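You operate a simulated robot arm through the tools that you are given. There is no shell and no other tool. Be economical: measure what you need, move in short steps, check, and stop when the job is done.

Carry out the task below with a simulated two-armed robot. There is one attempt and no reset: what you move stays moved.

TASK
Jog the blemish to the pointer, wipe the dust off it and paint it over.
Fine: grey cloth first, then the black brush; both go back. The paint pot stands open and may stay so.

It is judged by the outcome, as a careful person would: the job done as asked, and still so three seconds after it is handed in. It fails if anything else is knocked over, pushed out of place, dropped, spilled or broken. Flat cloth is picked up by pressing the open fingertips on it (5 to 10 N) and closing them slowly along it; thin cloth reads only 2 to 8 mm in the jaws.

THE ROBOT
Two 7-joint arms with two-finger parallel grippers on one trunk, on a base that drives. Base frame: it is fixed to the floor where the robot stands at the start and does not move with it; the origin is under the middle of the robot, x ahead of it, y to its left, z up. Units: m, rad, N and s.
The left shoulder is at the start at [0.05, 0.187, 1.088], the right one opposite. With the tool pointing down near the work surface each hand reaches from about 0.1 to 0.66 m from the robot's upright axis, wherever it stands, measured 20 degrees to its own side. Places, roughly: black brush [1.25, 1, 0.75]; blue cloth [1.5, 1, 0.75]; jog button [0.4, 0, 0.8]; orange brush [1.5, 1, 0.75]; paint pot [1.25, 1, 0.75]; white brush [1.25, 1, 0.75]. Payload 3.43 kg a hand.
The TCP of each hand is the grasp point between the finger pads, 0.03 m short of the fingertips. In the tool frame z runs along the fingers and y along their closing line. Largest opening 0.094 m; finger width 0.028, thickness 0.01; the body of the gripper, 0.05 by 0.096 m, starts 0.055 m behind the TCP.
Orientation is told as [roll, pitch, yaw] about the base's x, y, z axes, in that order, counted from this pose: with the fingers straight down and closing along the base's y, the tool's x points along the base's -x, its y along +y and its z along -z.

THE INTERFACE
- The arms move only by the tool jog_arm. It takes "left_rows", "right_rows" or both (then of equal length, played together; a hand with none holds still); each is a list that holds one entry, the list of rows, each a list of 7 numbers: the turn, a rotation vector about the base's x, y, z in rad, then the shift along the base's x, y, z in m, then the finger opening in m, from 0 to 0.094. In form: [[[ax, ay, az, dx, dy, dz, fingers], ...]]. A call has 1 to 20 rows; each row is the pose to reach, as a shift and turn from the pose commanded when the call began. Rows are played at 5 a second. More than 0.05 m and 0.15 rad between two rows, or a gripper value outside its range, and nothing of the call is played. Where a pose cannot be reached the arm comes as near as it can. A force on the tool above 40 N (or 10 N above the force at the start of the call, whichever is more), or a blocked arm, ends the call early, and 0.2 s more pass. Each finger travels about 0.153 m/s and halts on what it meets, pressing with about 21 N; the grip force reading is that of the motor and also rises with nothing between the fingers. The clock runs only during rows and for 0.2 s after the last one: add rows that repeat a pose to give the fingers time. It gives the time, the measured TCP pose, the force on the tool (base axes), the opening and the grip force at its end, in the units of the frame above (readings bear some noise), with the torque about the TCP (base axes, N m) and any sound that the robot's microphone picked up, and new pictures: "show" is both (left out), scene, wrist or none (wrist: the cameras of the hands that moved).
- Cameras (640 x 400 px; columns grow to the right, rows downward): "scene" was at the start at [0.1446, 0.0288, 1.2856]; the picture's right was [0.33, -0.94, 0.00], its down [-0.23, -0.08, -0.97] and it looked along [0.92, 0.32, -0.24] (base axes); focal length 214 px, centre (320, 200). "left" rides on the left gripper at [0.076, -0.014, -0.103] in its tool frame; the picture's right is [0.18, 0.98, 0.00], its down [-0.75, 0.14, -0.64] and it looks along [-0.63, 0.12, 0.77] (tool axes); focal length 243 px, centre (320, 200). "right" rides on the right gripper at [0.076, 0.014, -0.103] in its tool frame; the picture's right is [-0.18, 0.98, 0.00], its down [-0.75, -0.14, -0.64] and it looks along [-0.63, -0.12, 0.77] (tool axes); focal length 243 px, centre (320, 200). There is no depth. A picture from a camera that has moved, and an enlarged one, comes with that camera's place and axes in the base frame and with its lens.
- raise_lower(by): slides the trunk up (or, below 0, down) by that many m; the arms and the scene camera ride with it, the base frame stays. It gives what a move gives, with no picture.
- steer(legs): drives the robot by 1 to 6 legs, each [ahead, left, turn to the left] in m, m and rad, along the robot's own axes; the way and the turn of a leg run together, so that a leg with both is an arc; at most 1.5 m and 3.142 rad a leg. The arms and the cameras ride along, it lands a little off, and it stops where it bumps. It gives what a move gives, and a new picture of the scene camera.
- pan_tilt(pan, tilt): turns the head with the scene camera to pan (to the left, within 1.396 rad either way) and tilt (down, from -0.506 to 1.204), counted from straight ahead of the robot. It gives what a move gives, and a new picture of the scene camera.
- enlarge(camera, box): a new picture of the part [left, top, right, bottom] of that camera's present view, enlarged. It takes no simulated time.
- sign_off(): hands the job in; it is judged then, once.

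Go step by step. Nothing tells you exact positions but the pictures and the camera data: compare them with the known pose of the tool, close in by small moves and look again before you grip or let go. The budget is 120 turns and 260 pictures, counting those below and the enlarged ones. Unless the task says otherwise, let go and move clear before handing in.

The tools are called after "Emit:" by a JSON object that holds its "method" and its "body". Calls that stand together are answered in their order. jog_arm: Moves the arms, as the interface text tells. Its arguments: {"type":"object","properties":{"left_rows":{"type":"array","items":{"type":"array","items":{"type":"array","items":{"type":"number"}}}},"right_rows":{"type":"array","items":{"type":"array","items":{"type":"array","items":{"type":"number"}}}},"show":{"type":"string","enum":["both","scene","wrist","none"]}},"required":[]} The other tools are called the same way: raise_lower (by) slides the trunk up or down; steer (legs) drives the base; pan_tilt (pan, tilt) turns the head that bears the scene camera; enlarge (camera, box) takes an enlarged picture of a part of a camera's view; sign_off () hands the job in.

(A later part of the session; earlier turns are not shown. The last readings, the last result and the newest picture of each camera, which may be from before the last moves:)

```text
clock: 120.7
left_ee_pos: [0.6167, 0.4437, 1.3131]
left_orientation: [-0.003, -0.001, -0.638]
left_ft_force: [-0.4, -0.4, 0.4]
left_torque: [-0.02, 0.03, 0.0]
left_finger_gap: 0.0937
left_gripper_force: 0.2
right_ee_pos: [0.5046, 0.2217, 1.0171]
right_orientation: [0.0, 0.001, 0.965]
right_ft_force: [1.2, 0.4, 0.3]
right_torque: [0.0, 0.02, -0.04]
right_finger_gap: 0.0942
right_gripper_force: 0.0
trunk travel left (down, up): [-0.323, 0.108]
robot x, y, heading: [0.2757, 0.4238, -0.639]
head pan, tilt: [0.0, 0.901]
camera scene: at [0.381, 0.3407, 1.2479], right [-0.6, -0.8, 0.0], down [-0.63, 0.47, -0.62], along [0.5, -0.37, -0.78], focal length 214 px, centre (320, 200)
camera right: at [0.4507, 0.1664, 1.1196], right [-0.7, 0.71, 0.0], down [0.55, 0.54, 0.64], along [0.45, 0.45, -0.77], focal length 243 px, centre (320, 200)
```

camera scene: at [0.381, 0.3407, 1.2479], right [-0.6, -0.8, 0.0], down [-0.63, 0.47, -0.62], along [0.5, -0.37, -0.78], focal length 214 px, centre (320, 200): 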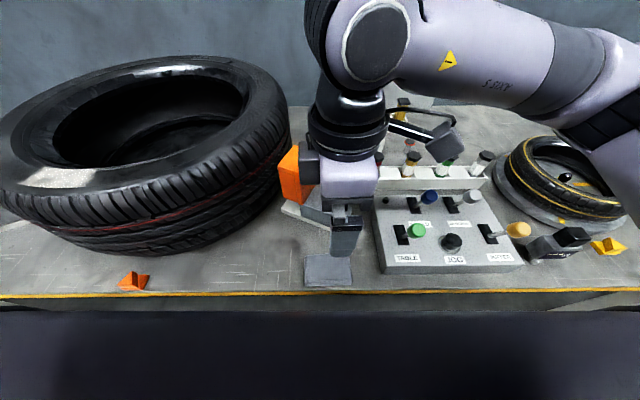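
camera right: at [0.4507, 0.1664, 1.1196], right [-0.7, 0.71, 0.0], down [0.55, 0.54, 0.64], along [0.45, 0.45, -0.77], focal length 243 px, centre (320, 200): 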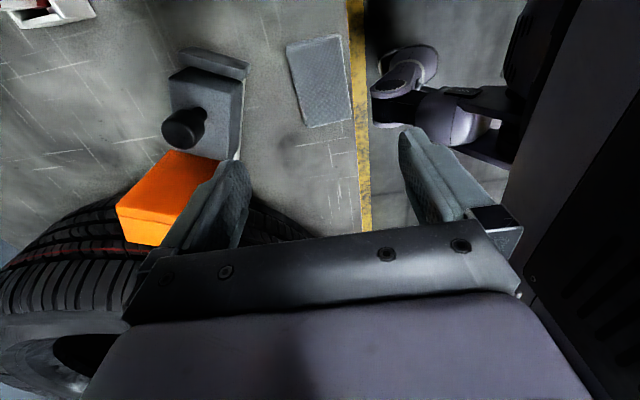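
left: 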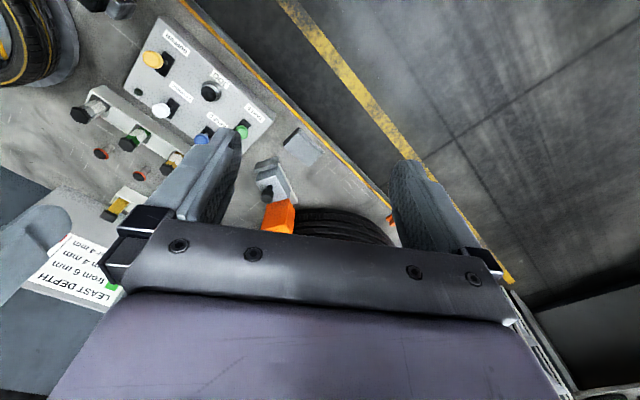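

The cloth is back in place. I'll return the right hand to a neutral raised pose and drive left to the brushes and pots.

Emit:
{"method": "jog_arm", "body": {"right_rows": [[[0, 0, -0.146, 0, 0, 0.03, 0.09], [0, 0, -0.292, 0, 0, 0.06, 0.09], [0, 0, -0.438, -0.01, -0.01, 0.08, 0.09], [0, 0, -0.584, -0.02, -0.02, 0.09, 0.09], [0, 0, -0.73, -0.03, -0.035, 0.1, 0.09], [0, 0, -0.876, -0.04, -0.05, 0.11, 0.09], [0, 0, -1.022, -0.05, -0.065, 0.13, 0.09], [0, 0, -1.168, -0.06, -0.08, 0.15, 0.09], [0, 0, -1.314, -0.07, -0.09, 0.17, 0.09], [0, 0, -1.46, -0.08, -0.1, 0.2, 0.09], [0, 0, -1.6, -0.09, -0.11, 0.23, 0.09], [0, 0, -1.6, -0.1, -0.12, 0.26, 0.09]]], "show": "none"}}

Emit:
{"method": "steer", "body": {"legs": [[0, 0.95, 0]]}}

Emit:
{"method": "pan_tilt", "body": {"pan": 0.2, "tilt": 0.85}}

```text
clock: 123.2
left_ee_pos: [0.6167, 0.4444, 1.3133]
left_orientation: [-0.003, -0.004, -0.638]
left_ft_force: [0.1, -0.3, 0.2]
left_torque: [0.01, -0.02, 0.02]
left_finger_gap: 0.094
left_gripper_force: 0.1
right_ee_pos: [0.4061, 0.1003, 1.2768]
right_orientation: [0.004, -0.002, -0.637]
right_ft_force: [-0.1, -0.1, -0.6]
right_torque: [0.04, 0.0, 0.0]
right_finger_gap: 0.0901
right_gripper_force: 0.1
trunk travel left (down, up): [-0.323, 0.108]
robot x, y, heading: [0.2795, 0.4234, -0.645]
head pan, tilt: [0.0, 0.901]
```

```text
clock: 131.9
left_ee_pos: [1.1804, 1.2101, 1.3128]
left_orientation: [-0.004, -0.002, -0.627]
left_ft_force: [0.5, 0.6, -0.1]
left_torque: [-0.01, 0.02, -0.03]
left_finger_gap: 0.0941
left_gripper_force: 0.0
right_ee_pos: [0.9723, 0.8662, 1.2748]
right_orientation: [0.003, 0.0, -0.625]
right_ft_force: [0.3, 0.1, 0.1]
right_torque: [0.02, -0.02, 0.01]
right_finger_gap: 0.0902
right_gripper_force: 0.0
trunk travel left (down, up): [-0.323, 0.108]
robot x, y, heading: [0.8405, 1.1854, -0.63]
head pan, tilt: [0.0, 0.901]
camera scene: at [0.945, 1.1059, 1.2479], right [-0.59, -0.81, 0.0], down [-0.63, 0.46, -0.62], along [0.5, -0.37, -0.78], focal length 214 px, centre (320, 200)
```

scene: 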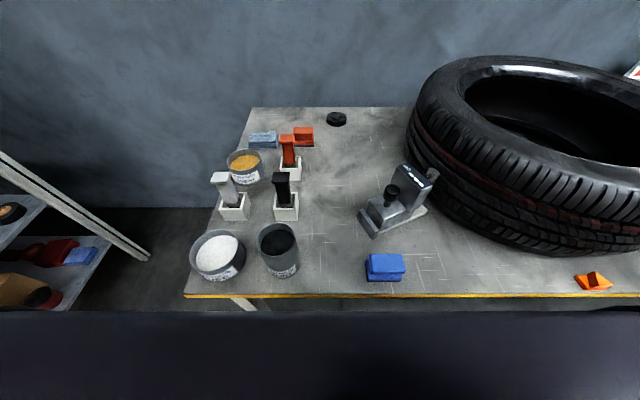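

```text
clock: 132.7
left_ee_pos: [1.181, 1.2106, 1.3128]
left_orientation: [-0.003, -0.002, -0.628]
left_ft_force: [0.1, -0.5, 0.3]
left_torque: [0.0, 0.0, -0.02]
left_finger_gap: 0.094
left_gripper_force: 0.0
right_ee_pos: [0.9738, 0.8661, 1.2746]
right_orientation: [0.002, 0.0, -0.627]
right_ft_force: [0.6, -0.3, -0.6]
right_torque: [0.0, -0.04, 0.01]
right_finger_gap: 0.09
right_gripper_force: 0.0
trunk travel left (down, up): [-0.323, 0.108]
robot x, y, heading: [0.8436, 1.1854, -0.632]
head pan, tilt: [0.201, 0.85]
camera scene: at [0.955, 1.1177, 1.2518], right [-0.42, -0.91, 0.0], down [-0.68, 0.31, -0.66], along [0.6, -0.28, -0.75], focal length 214 px, centre (320, 200)
```

scene: 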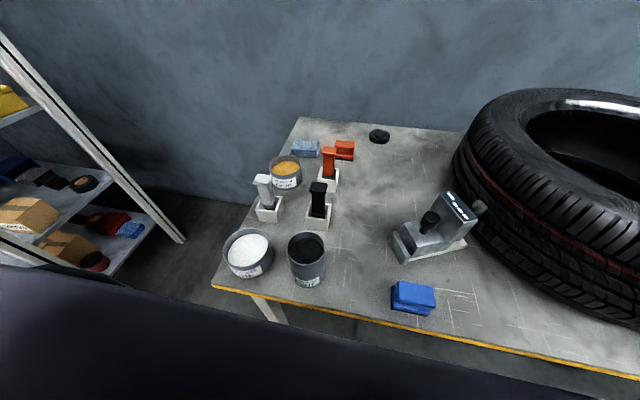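

Emit:
{"method": "enlarge", "body": {"camera": "scene", "box": [210, 130, 370, 300]}}

Emit:
{"method": "enlarge", "body": {"camera": "left", "box": [120, 0, 520, 260]}}

```text
2.35 times, centred on (290, 215) of scene
camera zoom: at [0.955, 1.1177, 1.2518], right [-0.42, -0.91, 0.0], down [-0.68, 0.31, -0.66], along [0.6, -0.28, -0.75], focal length 505 px, centre (391, 165)
```

zoom: 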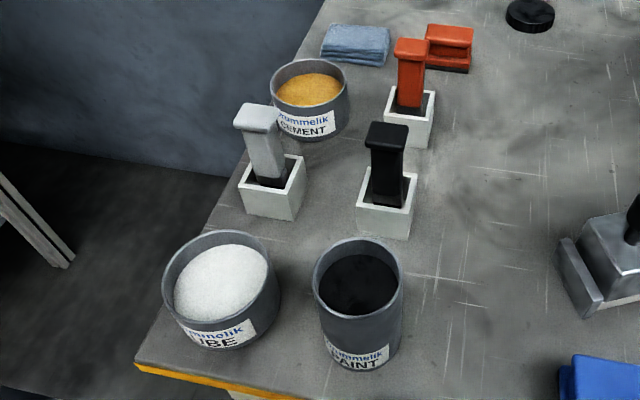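

```text
1.54 times, centred on (320, 130) of left
camera zoom: at [1.1098, 1.2445, 1.4156], right [0.43, 0.9, 0.0], down [0.69, -0.33, 0.64], along [0.58, -0.28, -0.77], focal length 373 px, centre (320, 308)
```

zoom: 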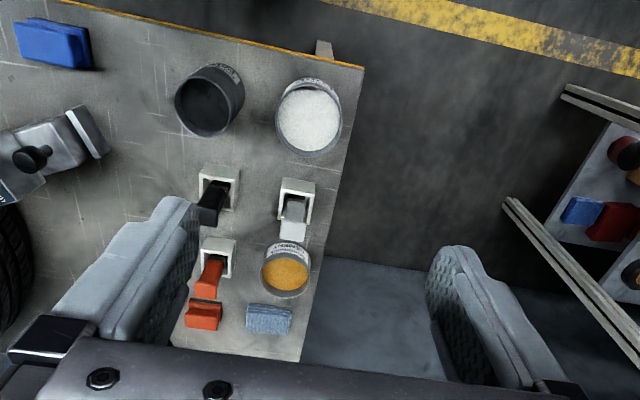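

I see PAINT (black) pot front-right, LUBE, CEMENT, and the black brush in a white holder with its top near (1.258, 0.985, 0.91). I'll bring the left hand above it for a close look.

Emit:
{"method": "jog_arm", "body": {"left_rows": [[[0, 0, 0, 0.013, -0.038, -0.02, 0.094], [0, 0, 0, 0.026, -0.075, -0.04, 0.094], [0, 0, 0, 0.039, -0.113, -0.06, 0.094], [0, 0, 0, 0.052, -0.15, -0.09, 0.094], [0, 0, 0, 0.065, -0.188, -0.12, 0.094], [0, 0, 0, 0.077, -0.2256, -0.15, 0.094], [0, 0, 0, 0.077, -0.2256, -0.19, 0.094], [0, 0, 0, 0.077, -0.2256, -0.23, 0.094], [0, 0, 0, 0.077, -0.2256, -0.25, 0.094], [0, 0, 0, 0.077, -0.2256, -0.25, 0.094]]]}}

Emit:
{"method": "enlarge", "body": {"camera": "left", "box": [180, 20, 460, 240]}}

Emit:
{"method": "enlarge", "body": {"camera": "scene", "box": [230, 130, 390, 250]}}

```text
refused: row 5 steps farther than a row can; nothing moved
```

```text
1.82 times, centred on (320, 130) of left
camera zoom: at [1.1098, 1.2445, 1.4156], right [0.43, 0.9, 0.0], down [0.69, -0.33, 0.64], along [0.58, -0.28, -0.77], focal length 441 px, centre (320, 327)
```

zoom: 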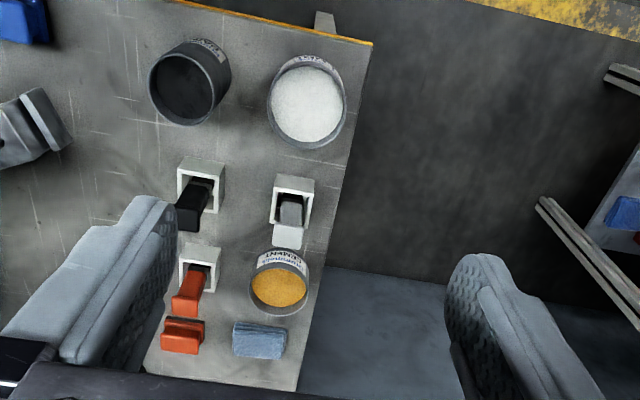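

```text
3.33 times, centred on (310, 190) of scene
camera zoom: at [0.955, 1.1177, 1.2518], right [-0.42, -0.91, 0.0], down [-0.68, 0.31, -0.66], along [0.6, -0.28, -0.75], focal length 715 px, centre (353, 233)
```

zoom: 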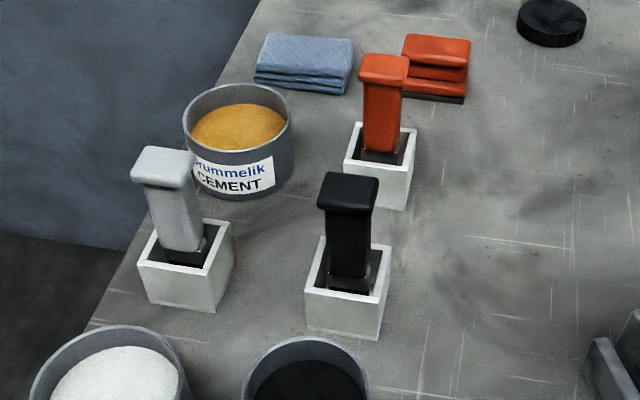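

Clear view of the brush: a block handle with a slightly wider cap standing in a square holder. Redoing the approach with smaller steps.

Emit:
{"method": "jog_arm", "body": {"left_rows": [[[0, 0, 0, 0.013, -0.038, -0.02, 0.094], [0, 0, 0, 0.026, -0.075, -0.04, 0.094], [0, 0, 0, 0.039, -0.113, -0.06, 0.094], [0, 0, 0, 0.052, -0.15, -0.08, 0.094], [0, 0, 0, 0.065, -0.188, -0.1, 0.094], [0, 0, 0, 0.077, -0.2256, -0.12, 0.094], [0, 0, 0, 0.077, -0.2256, -0.165, 0.094], [0, 0, 0, 0.077, -0.2256, -0.21, 0.094], [0, 0, 0, 0.077, -0.2256, -0.25, 0.094], [0, 0, 0, 0.077, -0.2256, -0.25, 0.094]]]}}

Emit:
{"method": "enlarge", "body": {"camera": "left", "box": [180, 20, 460, 240]}}

```text
clock: 134.8
left_ee_pos: [1.28, 1.0595, 1.0949]
left_orientation: [-0.004, -0.003, -0.624]
left_ft_force: [-0.3, -0.7, 0.2]
left_torque: [0.0, 0.02, 0.02]
left_finger_gap: 0.094
left_gripper_force: 0.1
left hand out of reach, approached as far as the arm can: row 2, 3, 4, 5, 6, 7, 8, 9, 10
right_ee_pos: [0.9727, 0.8658, 1.2758]
right_orientation: [0.002, 0.003, -0.625]
right_ft_force: [0.4, -0.3, 0.1]
right_torque: [-0.03, 0.01, -0.02]
right_finger_gap: 0.0898
right_gripper_force: 0.1
trunk travel left (down, up): [-0.323, 0.108]
robot x, y, heading: [0.8446, 1.1854, -0.63]
head pan, tilt: [0.201, 0.85]
camera scene: at [0.9557, 1.1175, 1.2517], right [-0.42, -0.91, 0.0], down [-0.68, 0.31, -0.66], along [0.6, -0.27, -0.75], focal length 214 px, centre (320, 200)
camera left: at [1.21, 1.093, 1.1971], right [0.43, 0.9, 0.0], down [0.69, -0.32, 0.64], along [0.58, -0.28, -0.77], focal length 243 px, centre (320, 200)
```

scene: 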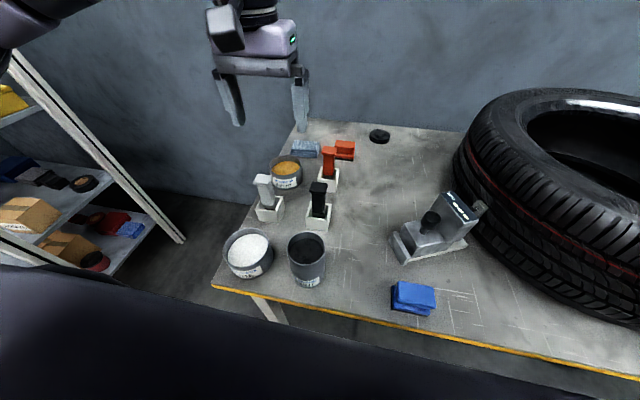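
left: 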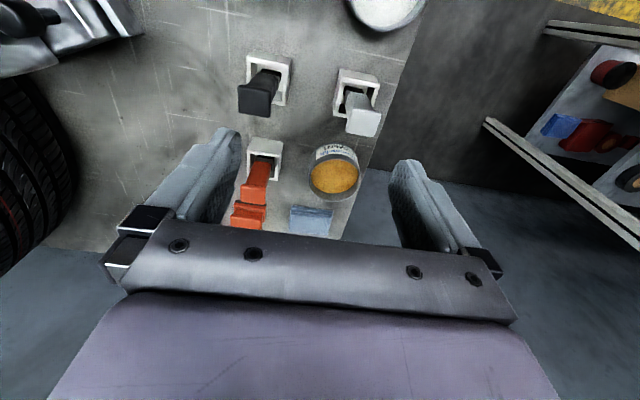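

```text
1.82 times, centred on (320, 130) of left
camera zoom: at [1.21, 1.093, 1.1971], right [0.43, 0.9, 0.0], down [0.69, -0.32, 0.64], along [0.58, -0.28, -0.77], focal length 441 px, centre (320, 327)
```

zoom: 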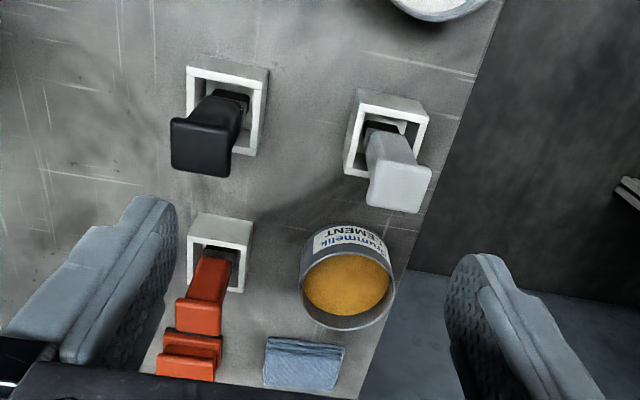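

Reach is limited at this height but better lower down; the brush refines to (1.261, 0.984). I'll lower and then move across.

Emit:
{"method": "jog_arm", "body": {"left_rows": [[[0, 0, 0, 0, 0, -0.04, 0.094], [0, 0, 0, 0, 0, -0.08, 0.094], [0, 0, 0, 0, 0, -0.11, 0.094], [0, 0, 0, -0.007, -0.025, -0.11, 0.094], [0, 0, 0, -0.013, -0.05, -0.11, 0.094], [0, 0, 0, -0.019, -0.0755, -0.11, 0.094], [0, 0, 0, -0.019, -0.0755, -0.11, 0.094]]]}}

Emit:
{"method": "enlarge", "body": {"camera": "left", "box": [180, 20, 460, 240]}}

```text
clock: 136.4
left_ee_pos: [1.2726, 1.0513, 0.988]
left_orientation: [-0.004, -0.002, -0.628]
left_ft_force: [0.2, 0.1, -0.4]
left_torque: [0.01, -0.01, 0.0]
left_finger_gap: 0.0941
left_gripper_force: 0.1
left hand out of reach, approached as far as the arm can: row 4, 5, 6, 7
right_ee_pos: [0.9721, 0.8667, 1.2764]
right_orientation: [0.001, 0.0, -0.623]
right_ft_force: [-0.5, -0.5, 1.2]
right_torque: [-0.02, 0.0, -0.02]
right_finger_gap: 0.09
right_gripper_force: 0.0
trunk travel left (down, up): [-0.323, 0.108]
robot x, y, heading: [0.839, 1.1873, -0.63]
head pan, tilt: [0.201, 0.85]
camera scene: at [0.955, 1.1178, 1.2518], right [-0.42, -0.91, 0.0], down [-0.68, 0.31, -0.66], along [0.6, -0.27, -0.75], focal length 214 px, centre (320, 200)
camera left: at [1.2025, 1.0858, 1.09], right [0.43, 0.9, 0.0], down [0.69, -0.33, 0.64], along [0.58, -0.28, -0.77], focal length 243 px, centre (320, 200)
```

scene: 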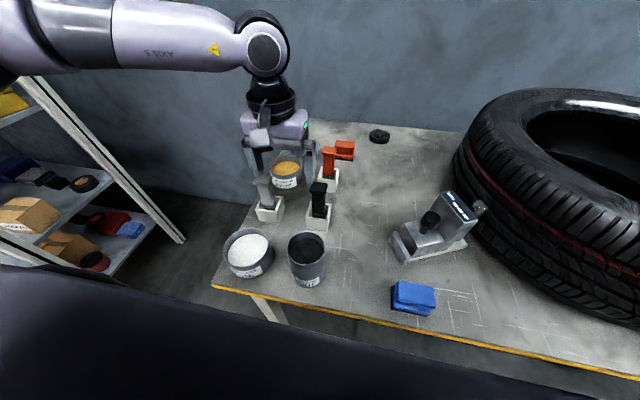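
left: 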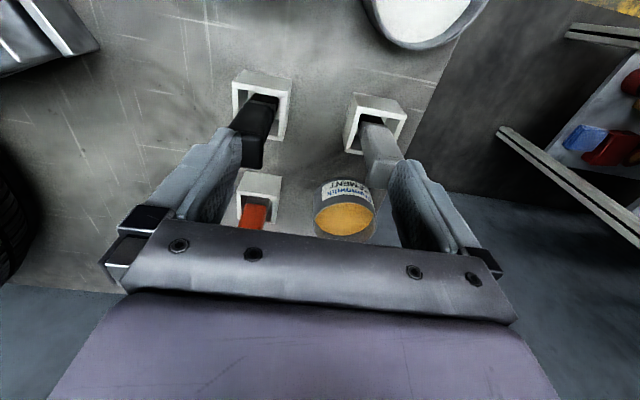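

```text
1.82 times, centred on (320, 130) of left
camera zoom: at [1.2025, 1.0858, 1.09], right [0.43, 0.9, 0.0], down [0.69, -0.33, 0.64], along [0.58, -0.28, -0.77], focal length 441 px, centre (320, 327)
```

zoom: 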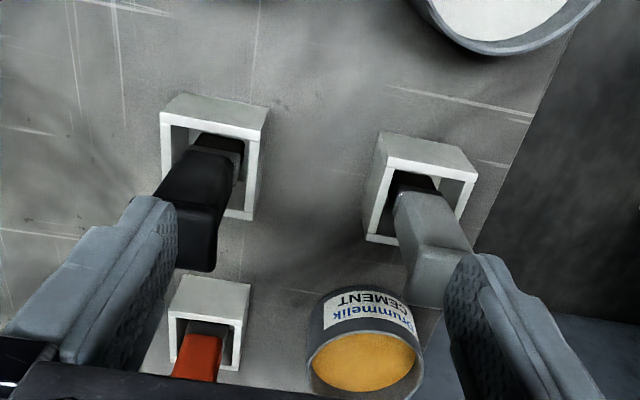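

The left arm doesn't cross inward well, so I'll raise it slightly and shift the base 0.13 m right to put the brush on its own side.

Emit:
{"method": "jog_arm", "body": {"left_rows": [[[0, 0, 0, 0, 0, 0.04, 0.094], [0, 0, 0, -0.03, 0.02, 0.06, 0.094], [0, 0, 0, -0.05, 0.035, 0.06, 0.094]]], "show": "none"}}

Emit:
{"method": "steer", "body": {"legs": [[0, -0.13, 0]]}}

```text
clock: 137.2
left_ee_pos: [1.2235, 1.0873, 1.0475]
left_orientation: [-0.002, -0.001, -0.626]
left_ft_force: [0.1, -0.5, -0.6]
left_torque: [-0.01, 0.04, -0.04]
left_finger_gap: 0.094
left_gripper_force: 0.1
right_ee_pos: [0.9725, 0.8665, 1.276]
right_orientation: [0.003, 0.001, -0.626]
right_ft_force: [0.0, 0.4, -0.6]
right_torque: [0.05, 0.01, -0.03]
right_finger_gap: 0.0898
right_gripper_force: 0.1
trunk travel left (down, up): [-0.323, 0.108]
robot x, y, heading: [0.8405, 1.1831, -0.628]
head pan, tilt: [0.201, 0.85]
```

```text
clock: 139.1
left_ee_pos: [1.1464, 0.9826, 1.0497]
left_orientation: [-0.002, -0.002, -0.628]
left_ft_force: [-0.5, 0.6, 0.4]
left_torque: [-0.02, 0.01, -0.02]
left_finger_gap: 0.094
left_gripper_force: 0.0
right_ee_pos: [0.8962, 0.7607, 1.2755]
right_orientation: [0.002, 0.002, -0.626]
right_ft_force: [-0.4, -0.3, -0.1]
right_torque: [0.05, 0.02, -0.04]
right_finger_gap: 0.0898
right_gripper_force: 0.0
trunk travel left (down, up): [-0.323, 0.108]
robot x, y, heading: [0.7683, 1.0837, -0.627]
head pan, tilt: [0.201, 0.85]
camera scene: at [0.8781, 1.0124, 1.2518], right [-0.42, -0.91, 0.0], down [-0.68, 0.31, -0.66], along [0.6, -0.27, -0.75], focal length 214 px, centre (320, 200)
```

scene: 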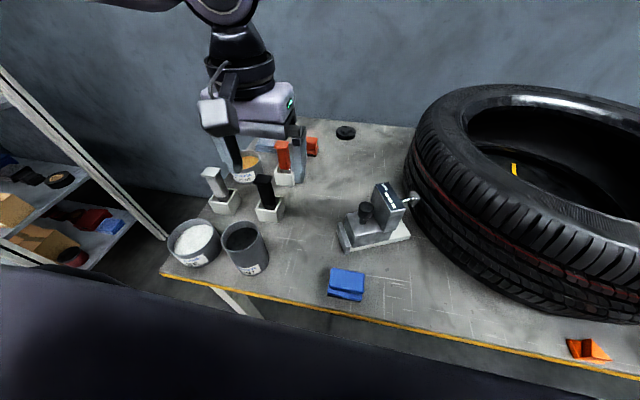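

Now moving the left hand over the brush at (1.261, 0.984).

Emit:
{"method": "jog_arm", "body": {"left_rows": [[[0, 0, 0, 0.035, 0.0, -0.02, 0.094], [0, 0, 0, 0.075, 0.001, -0.04, 0.094], [0, 0, 0, 0.1146, 0.0014, -0.05, 0.094], [0, 0, 0, 0.1146, 0.0014, -0.06, 0.094], [0, 0, 0, 0.1146, 0.0014, -0.06, 0.094]]]}}

Emit:
{"method": "enlarge", "body": {"camera": "left", "box": [180, 20, 460, 240]}}

Emit:
{"method": "enlarge", "body": {"camera": "scene", "box": [170, 110, 330, 230]}}

```text
clock: 140.2
left_ee_pos: [1.2617, 0.985, 0.9884]
left_orientation: [-0.004, -0.003, -0.63]
left_ft_force: [-0.2, -0.4, 0.5]
left_torque: [-0.01, -0.01, 0.03]
left_finger_gap: 0.0939
left_gripper_force: 0.1
right_ee_pos: [0.8963, 0.7619, 1.2751]
right_orientation: [0.001, -0.001, -0.626]
right_ft_force: [0.2, 0.3, -0.6]
right_torque: [0.01, 0.0, 0.01]
right_finger_gap: 0.0898
right_gripper_force: 0.0
trunk travel left (down, up): [-0.323, 0.108]
robot x, y, heading: [0.7572, 1.0788, -0.628]
head pan, tilt: [0.201, 0.85]
camera scene: at [0.8784, 1.0127, 1.2518], right [-0.42, -0.91, 0.0], down [-0.68, 0.31, -0.66], along [0.6, -0.28, -0.75], focal length 214 px, centre (320, 200)
camera left: at [1.1911, 1.0184, 1.0906], right [0.43, 0.9, 0.0], down [0.69, -0.33, 0.64], along [0.58, -0.28, -0.77], focal length 243 px, centre (320, 200)
```

scene: 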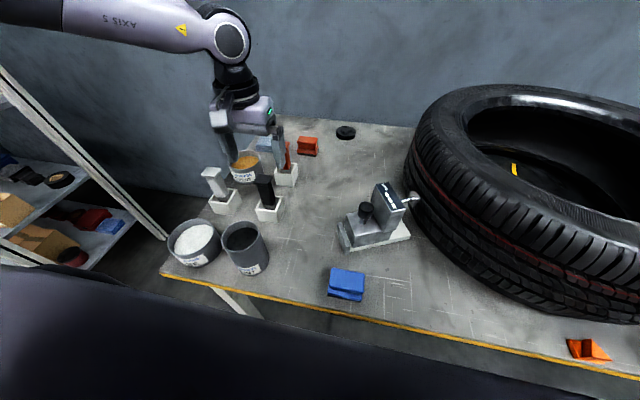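
left: 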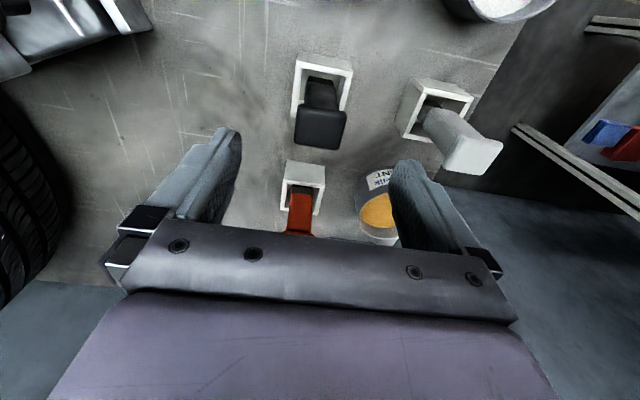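

```text
1.82 times, centred on (320, 130) of left
camera zoom: at [1.1911, 1.0184, 1.0906], right [0.43, 0.9, 0.0], down [0.69, -0.33, 0.64], along [0.58, -0.28, -0.77], focal length 441 px, centre (320, 327)
```

zoom: 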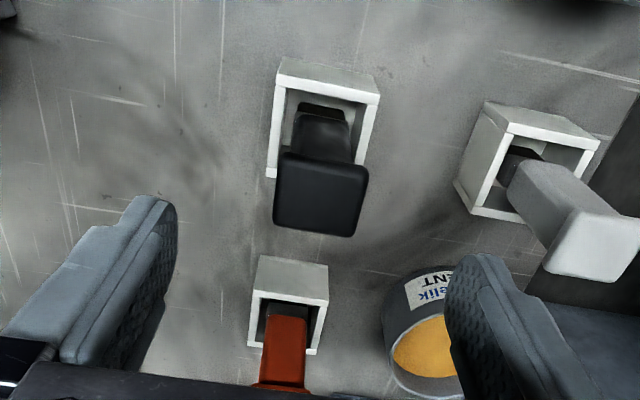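

```text
3.33 times, centred on (250, 170) of scene
camera zoom: at [0.8784, 1.0127, 1.2518], right [-0.42, -0.91, 0.0], down [-0.68, 0.31, -0.66], along [0.6, -0.28, -0.75], focal length 715 px, centre (553, 300)
```

zoom: 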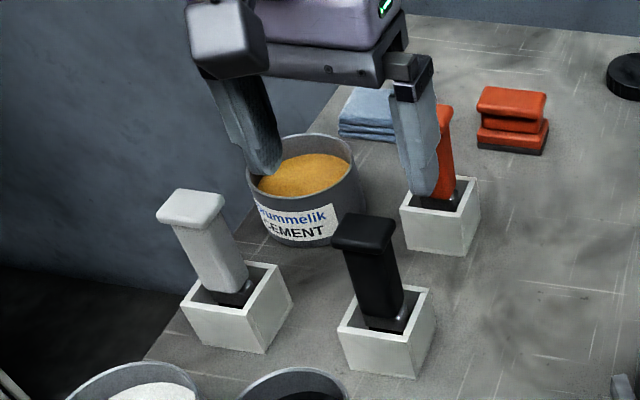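

Triangulation agrees: brush cap at (1.2605, 0.985, 0.91), with ample clearance to the white brush. Descending with fingers 7 cm open around the handle.

Emit:
{"method": "jog_arm", "body": {"left_rows": [[[0, 0, 0, -0.001, 0, -0.02, 0.075], [0, 0, 0, -0.001, 0, -0.05, 0.07], [0, 0, 0, -0.001, 0, -0.08, 0.07], [0, 0, 0, -0.001, 0, -0.1, 0.07], [0, 0, 0, -0.001, 0, -0.113, 0.07], [0, 0, 0, -0.001, 0, -0.113, 0.07]]]}}

Emit:
{"method": "enlarge", "body": {"camera": "left", "box": [180, 40, 460, 260]}}

Emit:
{"method": "enlarge", "body": {"camera": "scene", "box": [170, 110, 330, 230]}}

```text
clock: 141.7
left_ee_pos: [1.2592, 0.9837, 0.8754]
left_orientation: [-0.004, -0.001, -0.629]
left_ft_force: [-0.2, -0.5, 0.3]
left_torque: [0.02, 0.02, 0.02]
left_finger_gap: 0.0699
left_gripper_force: 0.1
right_ee_pos: [0.8971, 0.7604, 1.2756]
right_orientation: [0.002, -0.001, -0.624]
right_ft_force: [-0.3, -0.3, 0.8]
right_torque: [0.01, -0.02, -0.04]
right_finger_gap: 0.0901
right_gripper_force: 0.1
trunk travel left (down, up): [-0.323, 0.108]
robot x, y, heading: [0.7607, 1.0814, -0.638]
head pan, tilt: [0.201, 0.85]
camera scene: at [0.8783, 1.0127, 1.2518], right [-0.42, -0.91, 0.0], down [-0.68, 0.31, -0.66], along [0.6, -0.28, -0.75], focal length 214 px, centre (320, 200)
camera left: at [1.1895, 1.0178, 0.9779], right [0.43, 0.9, 0.0], down [0.69, -0.33, 0.64], along [0.58, -0.28, -0.77], focal length 243 px, centre (320, 200)
```

scene: 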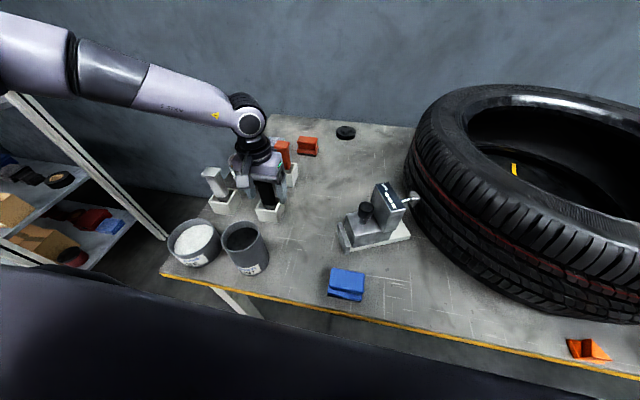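
left: 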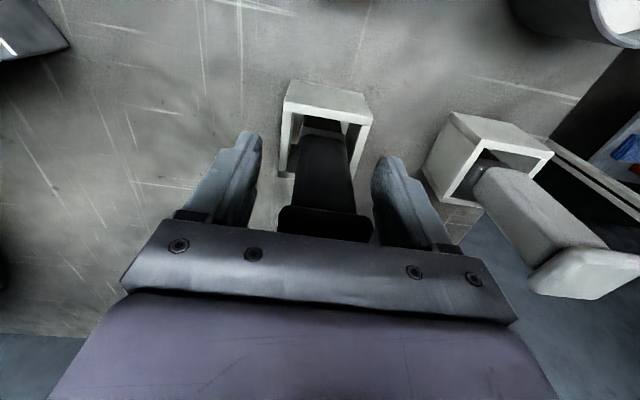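

```text
1.82 times, centred on (320, 150) of left
camera zoom: at [1.1895, 1.0178, 0.9779], right [0.43, 0.9, 0.0], down [0.69, -0.33, 0.64], along [0.58, -0.28, -0.77], focal length 441 px, centre (320, 291)
```

zoom: 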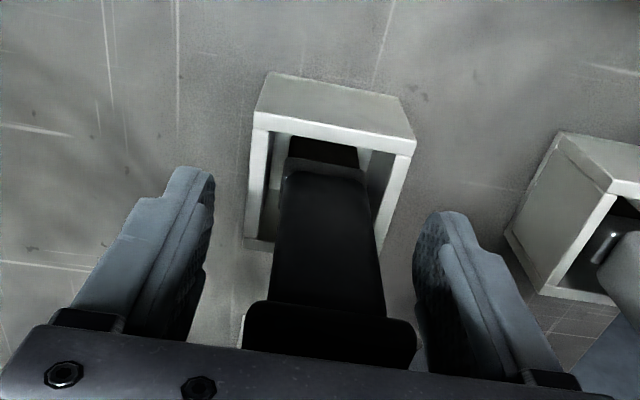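

```text
3.33 times, centred on (250, 170) of scene
camera zoom: at [0.8783, 1.0127, 1.2518], right [-0.42, -0.91, 0.0], down [-0.68, 0.31, -0.66], along [0.6, -0.28, -0.75], focal length 715 px, centre (553, 300)
```

zoom: 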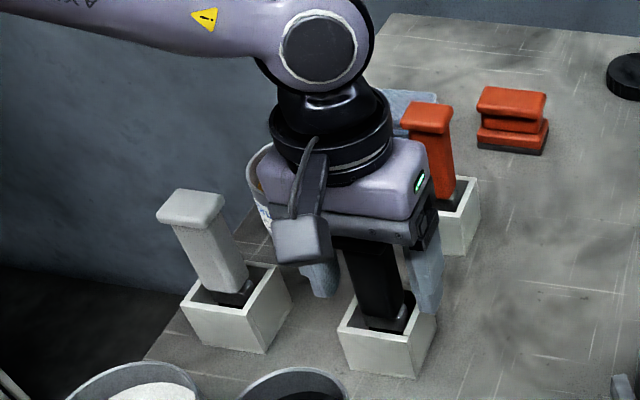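

Handle is slightly (6 mm) off-centre; I'll shift and close on it.

Emit:
{"method": "jog_arm", "body": {"left_rows": [[[0, 0, 0, 0.0035, 0.005, 0, 0.065], [0, 0, 0, 0.0035, 0.005, 0, 0.055], [0, 0, 0, 0.0035, 0.005, 0, 0.045], [0, 0, 0, 0.0035, 0.005, 0, 0.035], [0, 0, 0, 0.0035, 0.005, 0, 0.025], [0, 0, 0, 0.0035, 0.005, 0, 0.015], [0, 0, 0, 0.0035, 0.005, 0, 0.01], [0, 0, 0, 0.0035, 0.005, 0, 0.01]]], "show": "wrist"}}

```text
clock: 143.4
left_ee_pos: [1.2633, 0.9889, 0.8767]
left_orientation: [-0.005, -0.001, -0.628]
left_ft_force: [0.3, -0.7, 0.0]
left_torque: [-0.07, 0.02, -0.04]
left_finger_gap: 0.0419
left_gripper_force: 21.0
right_ee_pos: [0.8961, 0.7607, 1.2758]
right_orientation: [0.003, -0.001, -0.626]
right_ft_force: [-0.2, 0.9, -1.1]
right_torque: [-0.01, -0.03, 0.02]
right_finger_gap: 0.0901
right_gripper_force: 0.0
trunk travel left (down, up): [-0.323, 0.108]
robot x, y, heading: [0.7619, 1.0796, -0.628]
head pan, tilt: [0.201, 0.85]
camera left: at [1.1931, 1.0228, 0.9779], right [0.43, 0.9, 0.0], down [0.69, -0.33, 0.64], along [0.58, -0.28, -0.77], focal length 243 px, centre (320, 200)
```

left: 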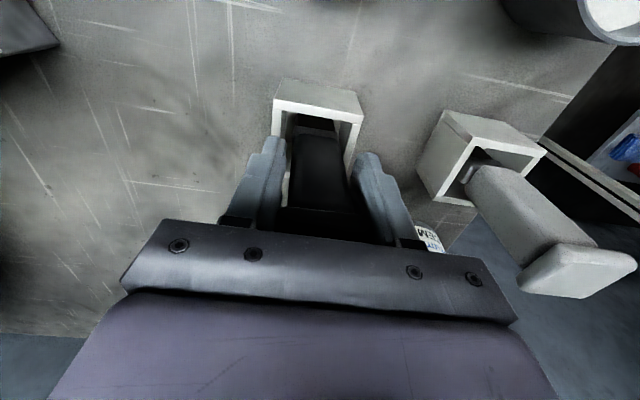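

Gripped on the cap (42 mm). Lifting the brush straight up out of the holder.

Emit:
{"method": "jog_arm", "body": {"left_rows": [[[0, 0, 0, 0, 0, 0.02, 0.01], [0, 0, 0, 0, 0, 0.05, 0.01], [0, 0, 0, 0, 0, 0.09, 0.01], [0, 0, 0, 0, 0, 0.13, 0.01], [0, 0, 0, 0, 0, 0.16, 0.01], [0, 0, 0, 0, 0, 0.16, 0.01]]]}}

Emit:
{"method": "enlarge", "body": {"camera": "scene", "box": [170, 90, 330, 290]}}

Emit:
{"method": "enlarge", "body": {"camera": "left", "box": [180, 0, 460, 220]}}

```text
clock: 144.8
left_ee_pos: [1.2645, 0.9887, 1.0357]
left_orientation: [-0.004, -0.001, -0.627]
left_ft_force: [-0.1, 0.9, -0.9]
left_torque: [0.0, 0.02, -0.02]
left_finger_gap: 0.0419
left_gripper_force: 20.8
right_ee_pos: [0.8965, 0.761, 1.2762]
right_orientation: [0.003, 0.0, -0.628]
right_ft_force: [0.1, -0.5, -0.5]
right_torque: [0.01, -0.01, -0.02]
right_finger_gap: 0.09
right_gripper_force: 0.1
trunk travel left (down, up): [-0.323, 0.108]
robot x, y, heading: [0.7628, 1.08, -0.635]
head pan, tilt: [0.201, 0.85]
camera scene: at [0.8784, 1.0127, 1.2518], right [-0.42, -0.91, 0.0], down [-0.68, 0.31, -0.66], along [0.6, -0.28, -0.75], focal length 214 px, centre (320, 200)
camera left: at [1.194, 1.0228, 1.1378], right [0.43, 0.9, 0.0], down [0.69, -0.33, 0.64], along [0.58, -0.28, -0.77], focal length 243 px, centre (320, 200)
```

scene: 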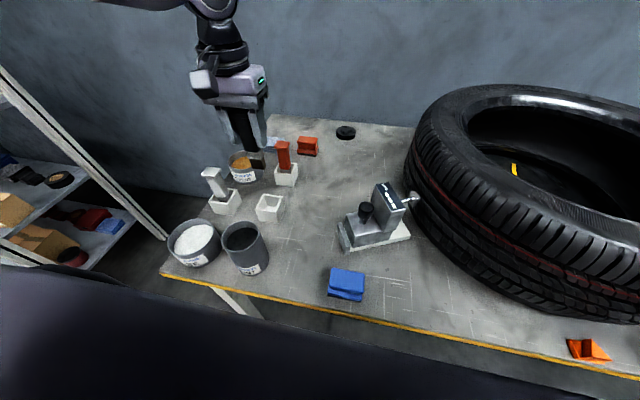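
left: 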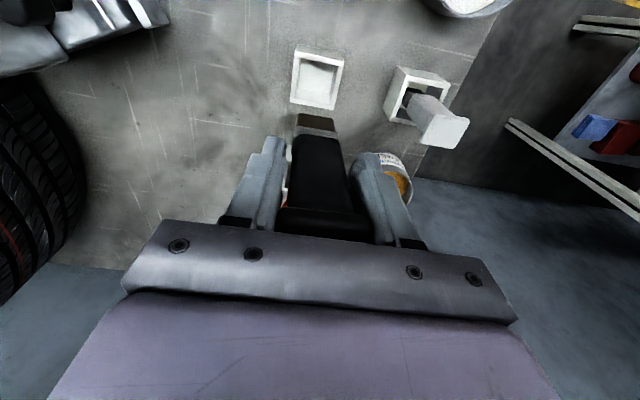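

```text
2.00 times, centred on (250, 190) of scene
camera zoom: at [0.8784, 1.0127, 1.2518], right [-0.42, -0.91, 0.0], down [-0.68, 0.31, -0.66], along [0.6, -0.28, -0.75], focal length 429 px, centre (460, 220)
```

zoom: 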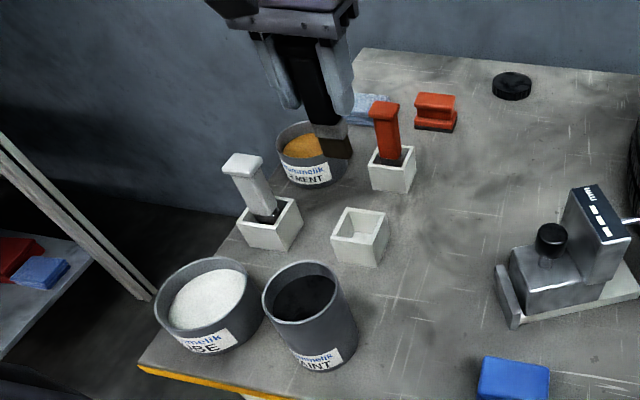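

```text
1.82 times, centred on (320, 110) of left
camera zoom: at [1.194, 1.0228, 1.1378], right [0.43, 0.9, 0.0], down [0.69, -0.33, 0.64], along [0.58, -0.28, -0.77], focal length 441 px, centre (320, 364)
```

zoom: 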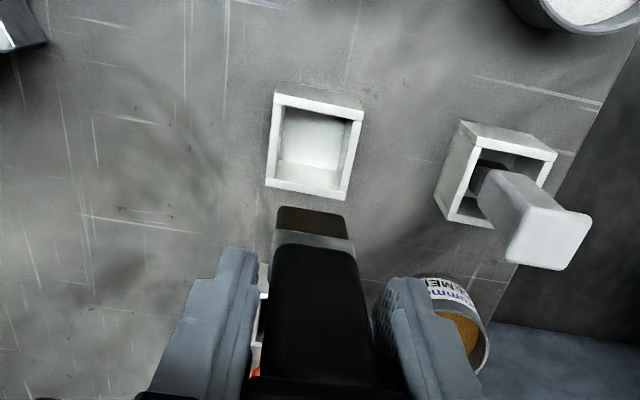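

Brush is free; its tip is ~0.107 m below the TCP. Moving over the paint pot at (1.151, 1.058).

Emit:
{"method": "jog_arm", "body": {"left_rows": [[[0, 0, 0, -0.03, 0.018, 0.005, 0.01], [0, 0, 0, -0.06, 0.036, 0.005, 0.01], [0, 0, 0, -0.09, 0.055, 0.005, 0.01], [0, 0, 0, -0.1135, 0.0693, 0.0, 0.01], [0, 0, 0, -0.1135, 0.0693, 0.0, 0.01]]]}}

Emit:
{"method": "enlarge", "body": {"camera": "scene", "box": [170, 110, 330, 290]}}

Emit:
{"method": "enlarge", "body": {"camera": "left", "box": [200, 0, 440, 200]}}

```text
clock: 146.1
left_ee_pos: [1.1502, 1.0583, 1.0357]
left_orientation: [-0.005, -0.001, -0.629]
left_ft_force: [-0.1, 0.4, 0.0]
left_torque: [-0.01, 0.04, 0.02]
left_finger_gap: 0.0422
left_gripper_force: 20.9
right_ee_pos: [0.8972, 0.7603, 1.2746]
right_orientation: [0.003, 0.0, -0.627]
right_ft_force: [-0.3, -0.1, 0.1]
right_torque: [0.01, -0.01, 0.0]
right_finger_gap: 0.0899
right_gripper_force: 0.0
trunk travel left (down, up): [-0.323, 0.108]
robot x, y, heading: [0.762, 1.0814, -0.631]
head pan, tilt: [0.201, 0.85]
camera scene: at [0.8784, 1.0126, 1.2518], right [-0.42, -0.91, 0.0], down [-0.68, 0.31, -0.66], along [0.6, -0.28, -0.75], focal length 214 px, centre (320, 200)
camera left: at [1.0799, 1.0919, 1.1374], right [0.43, 0.9, 0.0], down [0.69, -0.33, 0.64], along [0.58, -0.28, -0.77], focal length 243 px, centre (320, 200)
```

scene: 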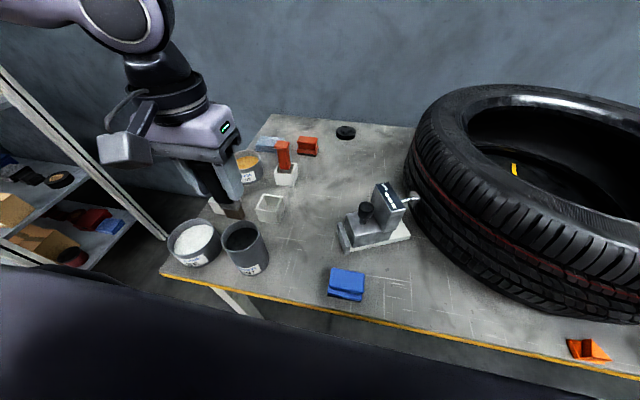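
left: 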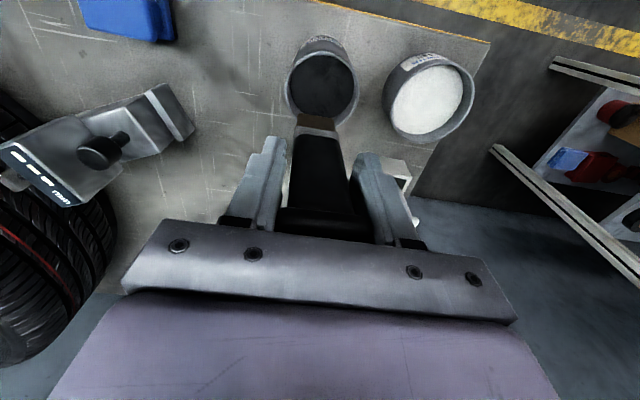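

```text
2.22 times, centred on (250, 200) of scene
camera zoom: at [0.8784, 1.0126, 1.2518], right [-0.42, -0.91, 0.0], down [-0.68, 0.31, -0.66], along [0.6, -0.28, -0.75], focal length 477 px, centre (476, 200)
```

zoom: 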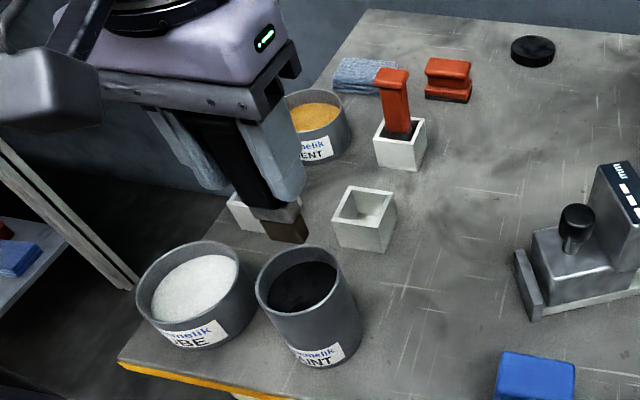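

```text
2.00 times, centred on (320, 100) of left
camera zoom: at [1.0799, 1.0919, 1.1374], right [0.43, 0.9, 0.0], down [0.69, -0.33, 0.64], along [0.58, -0.28, -0.77], focal length 485 px, centre (320, 400)
```

zoom: 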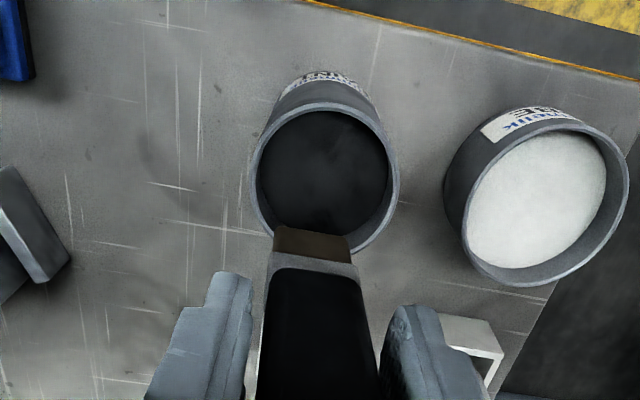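

Brush is centred over the pot to within ~3 mm. Lowering slowly into the paint.

Emit:
{"method": "jog_arm", "body": {"left_rows": [[[0, 0, 0, -0.001, 0.002, -0.02, 0.01], [0, 0, 0, -0.001, 0.002, -0.04, 0.01], [0, 0, 0, -0.001, 0.002, -0.06, 0.01], [0, 0, 0, -0.001, 0.002, -0.075, 0.01], [0, 0, 0, -0.001, 0.002, -0.085, 0.01]]]}}

Emit:
{"method": "enlarge", "body": {"camera": "left", "box": [200, 0, 440, 200]}}

Emit:
{"method": "enlarge", "body": {"camera": "scene", "box": [170, 150, 330, 290]}}

```text
clock: 147.3
left_ee_pos: [1.1495, 1.0572, 0.9554]
left_orientation: [-0.009, -0.022, -0.632]
left_ft_force: [-4.4, 1.9, 21.7]
left_torque: [0.18, 0.16, -0.01]
left_finger_gap: 0.042
left_gripper_force: 21.0
right_ee_pos: [0.8956, 0.7604, 1.2764]
right_orientation: [0.001, -0.004, -0.627]
right_ft_force: [0.2, 0.7, 1.1]
right_torque: [-0.01, 0.05, -0.02]
right_finger_gap: 0.0901
right_gripper_force: 0.1
trunk travel left (down, up): [-0.323, 0.108]
robot x, y, heading: [0.762, 1.0819, -0.628]
head pan, tilt: [0.201, 0.85]
stopped in row 5 (left hand): the force on the tool passed its limit at 52 N (the readings are from after the stop); the commanded pose is now the measured one
camera scene: at [0.8768, 1.013, 1.2521], right [-0.42, -0.91, 0.0], down [-0.68, 0.31, -0.66], along [0.6, -0.28, -0.75], focal length 214 px, centre (320, 200)
camera left: at [1.0786, 1.0922, 1.0571], right [0.43, 0.9, -0.01], down [0.69, -0.32, 0.66], along [0.59, -0.29, -0.75], focal length 243 px, centre (320, 200)
```

scene: 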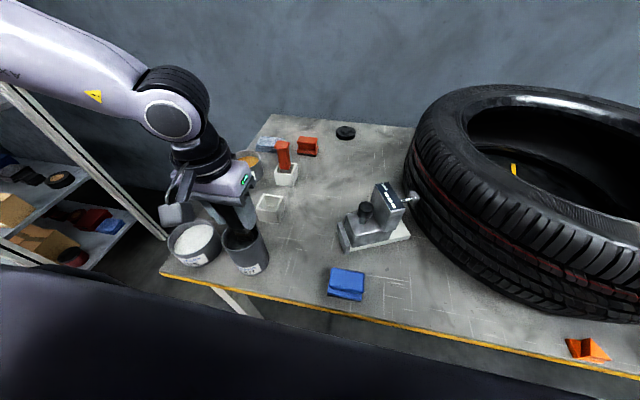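
left: 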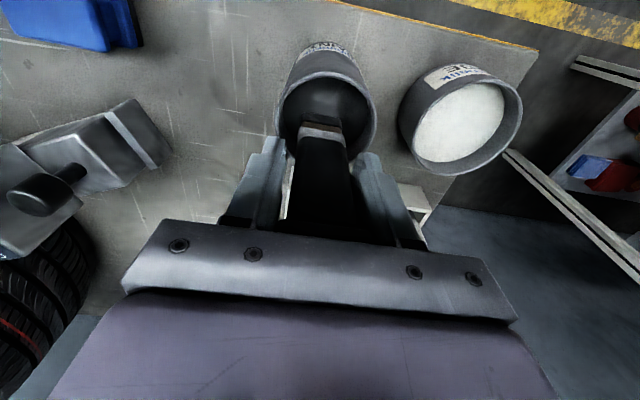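

```text
2.00 times, centred on (320, 100) of left
camera zoom: at [1.0786, 1.0922, 1.0571], right [0.43, 0.9, -0.01], down [0.69, -0.32, 0.66], along [0.59, -0.29, -0.75], focal length 485 px, centre (320, 400)
```

zoom: 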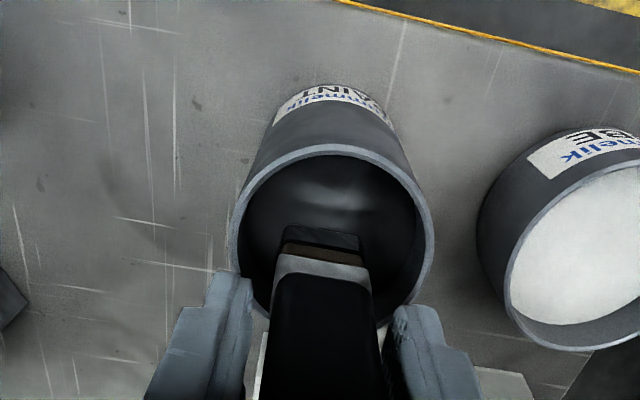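

```text
2.86 times, centred on (250, 220) of scene
camera zoom: at [0.8768, 1.013, 1.2521], right [-0.42, -0.91, 0.0], down [-0.68, 0.31, -0.66], along [0.6, -0.28, -0.75], focal length 613 px, centre (520, 143)
```

zoom: 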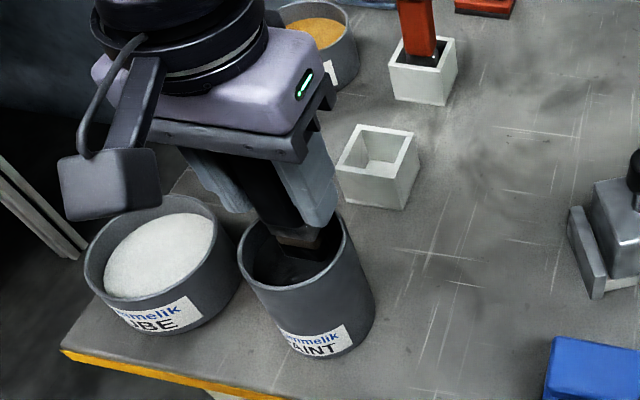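

The bristles are in the paint (met its bottom/surface). Lifting straight out and checking the load.

Emit:
{"method": "jog_arm", "body": {"left_rows": [[[0, 0, 0, 0, 0, 0.002, 0.01], [0.006, 0.008, 0, 0, 0, 0.002, 0.01], [0.012, 0.016, 0, 0, 0, 0.005, 0.01], [0.012, 0.016, 0, 0, 0, 0.03, 0.01], [0.012, 0.016, 0, 0, 0, 0.06, 0.01], [0.012, 0.016, 0, 0, 0, 0.09, 0.01], [0.012, 0.016, 0, 0, 0, 0.12, 0.01], [0.012, 0.016, 0, 0, 0, 0.12, 0.01]]], "show": "wrist"}}

Emit:
{"method": "enlarge", "body": {"camera": "left", "box": [240, 60, 400, 220]}}

Emit:
{"method": "enlarge", "body": {"camera": "scene", "box": [150, 110, 310, 290]}}

```text
clock: 149.1
left_ee_pos: [1.1495, 1.0576, 1.0735]
left_orientation: [-0.006, 0.007, -0.629]
left_ft_force: [0.4, -0.3, -1.1]
left_torque: [-0.01, -0.03, 0.0]
left_finger_gap: 0.042
left_gripper_force: 20.9
right_ee_pos: [0.8956, 0.7611, 1.2749]
right_orientation: [0.003, 0.0, -0.626]
right_ft_force: [-0.3, 0.5, -0.3]
right_torque: [0.02, 0.02, -0.04]
right_finger_gap: 0.0902
right_gripper_force: 0.0
trunk travel left (down, up): [-0.323, 0.108]
robot x, y, heading: [0.7582, 1.0815, -0.634]
head pan, tilt: [0.201, 0.85]
camera left: at [1.0806, 1.0909, 1.1777], right [0.43, 0.9, -0.01], down [0.7, -0.33, 0.64], along [0.57, -0.28, -0.77], focal length 243 px, centre (320, 200)
```

left: 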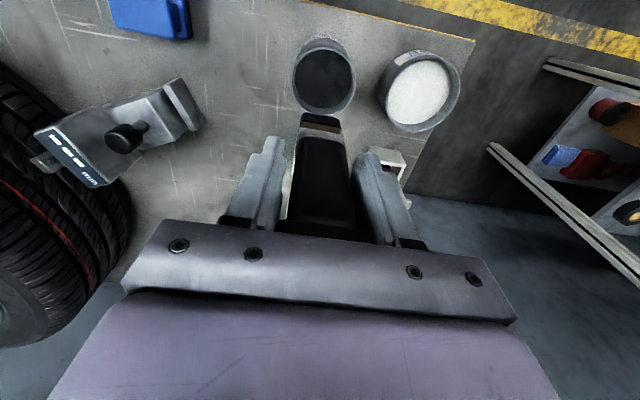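

```text
2.50 times, centred on (320, 140) of left
camera zoom: at [1.0806, 1.0909, 1.1777], right [0.43, 0.9, -0.01], down [0.7, -0.33, 0.64], along [0.57, -0.28, -0.77], focal length 606 px, centre (320, 350)
```

zoom: 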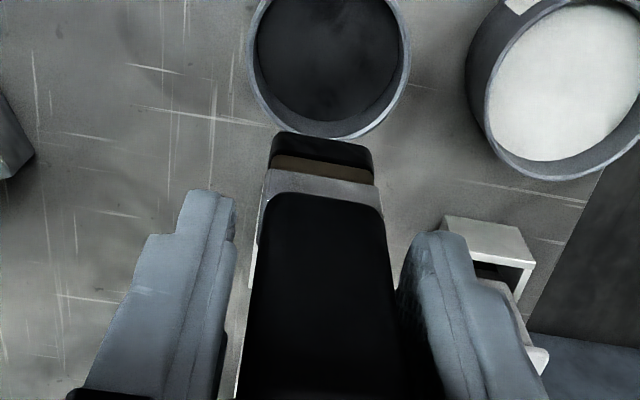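

```text
2.22 times, centred on (230, 200) of scene
camera zoom: at [0.8783, 1.0126, 1.2518], right [-0.42, -0.91, 0.0], down [-0.68, 0.31, -0.66], along [0.6, -0.28, -0.75], focal length 477 px, centre (520, 200)
```

zoom: 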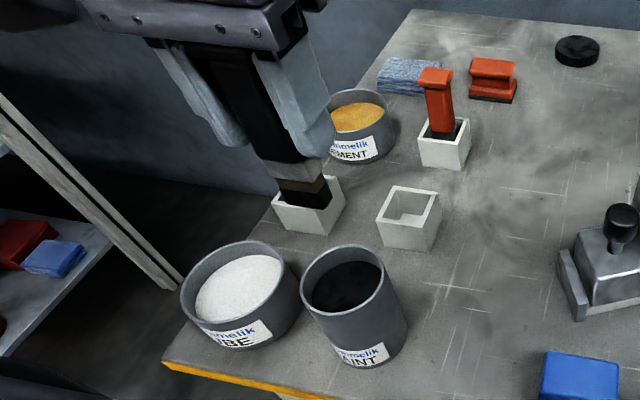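

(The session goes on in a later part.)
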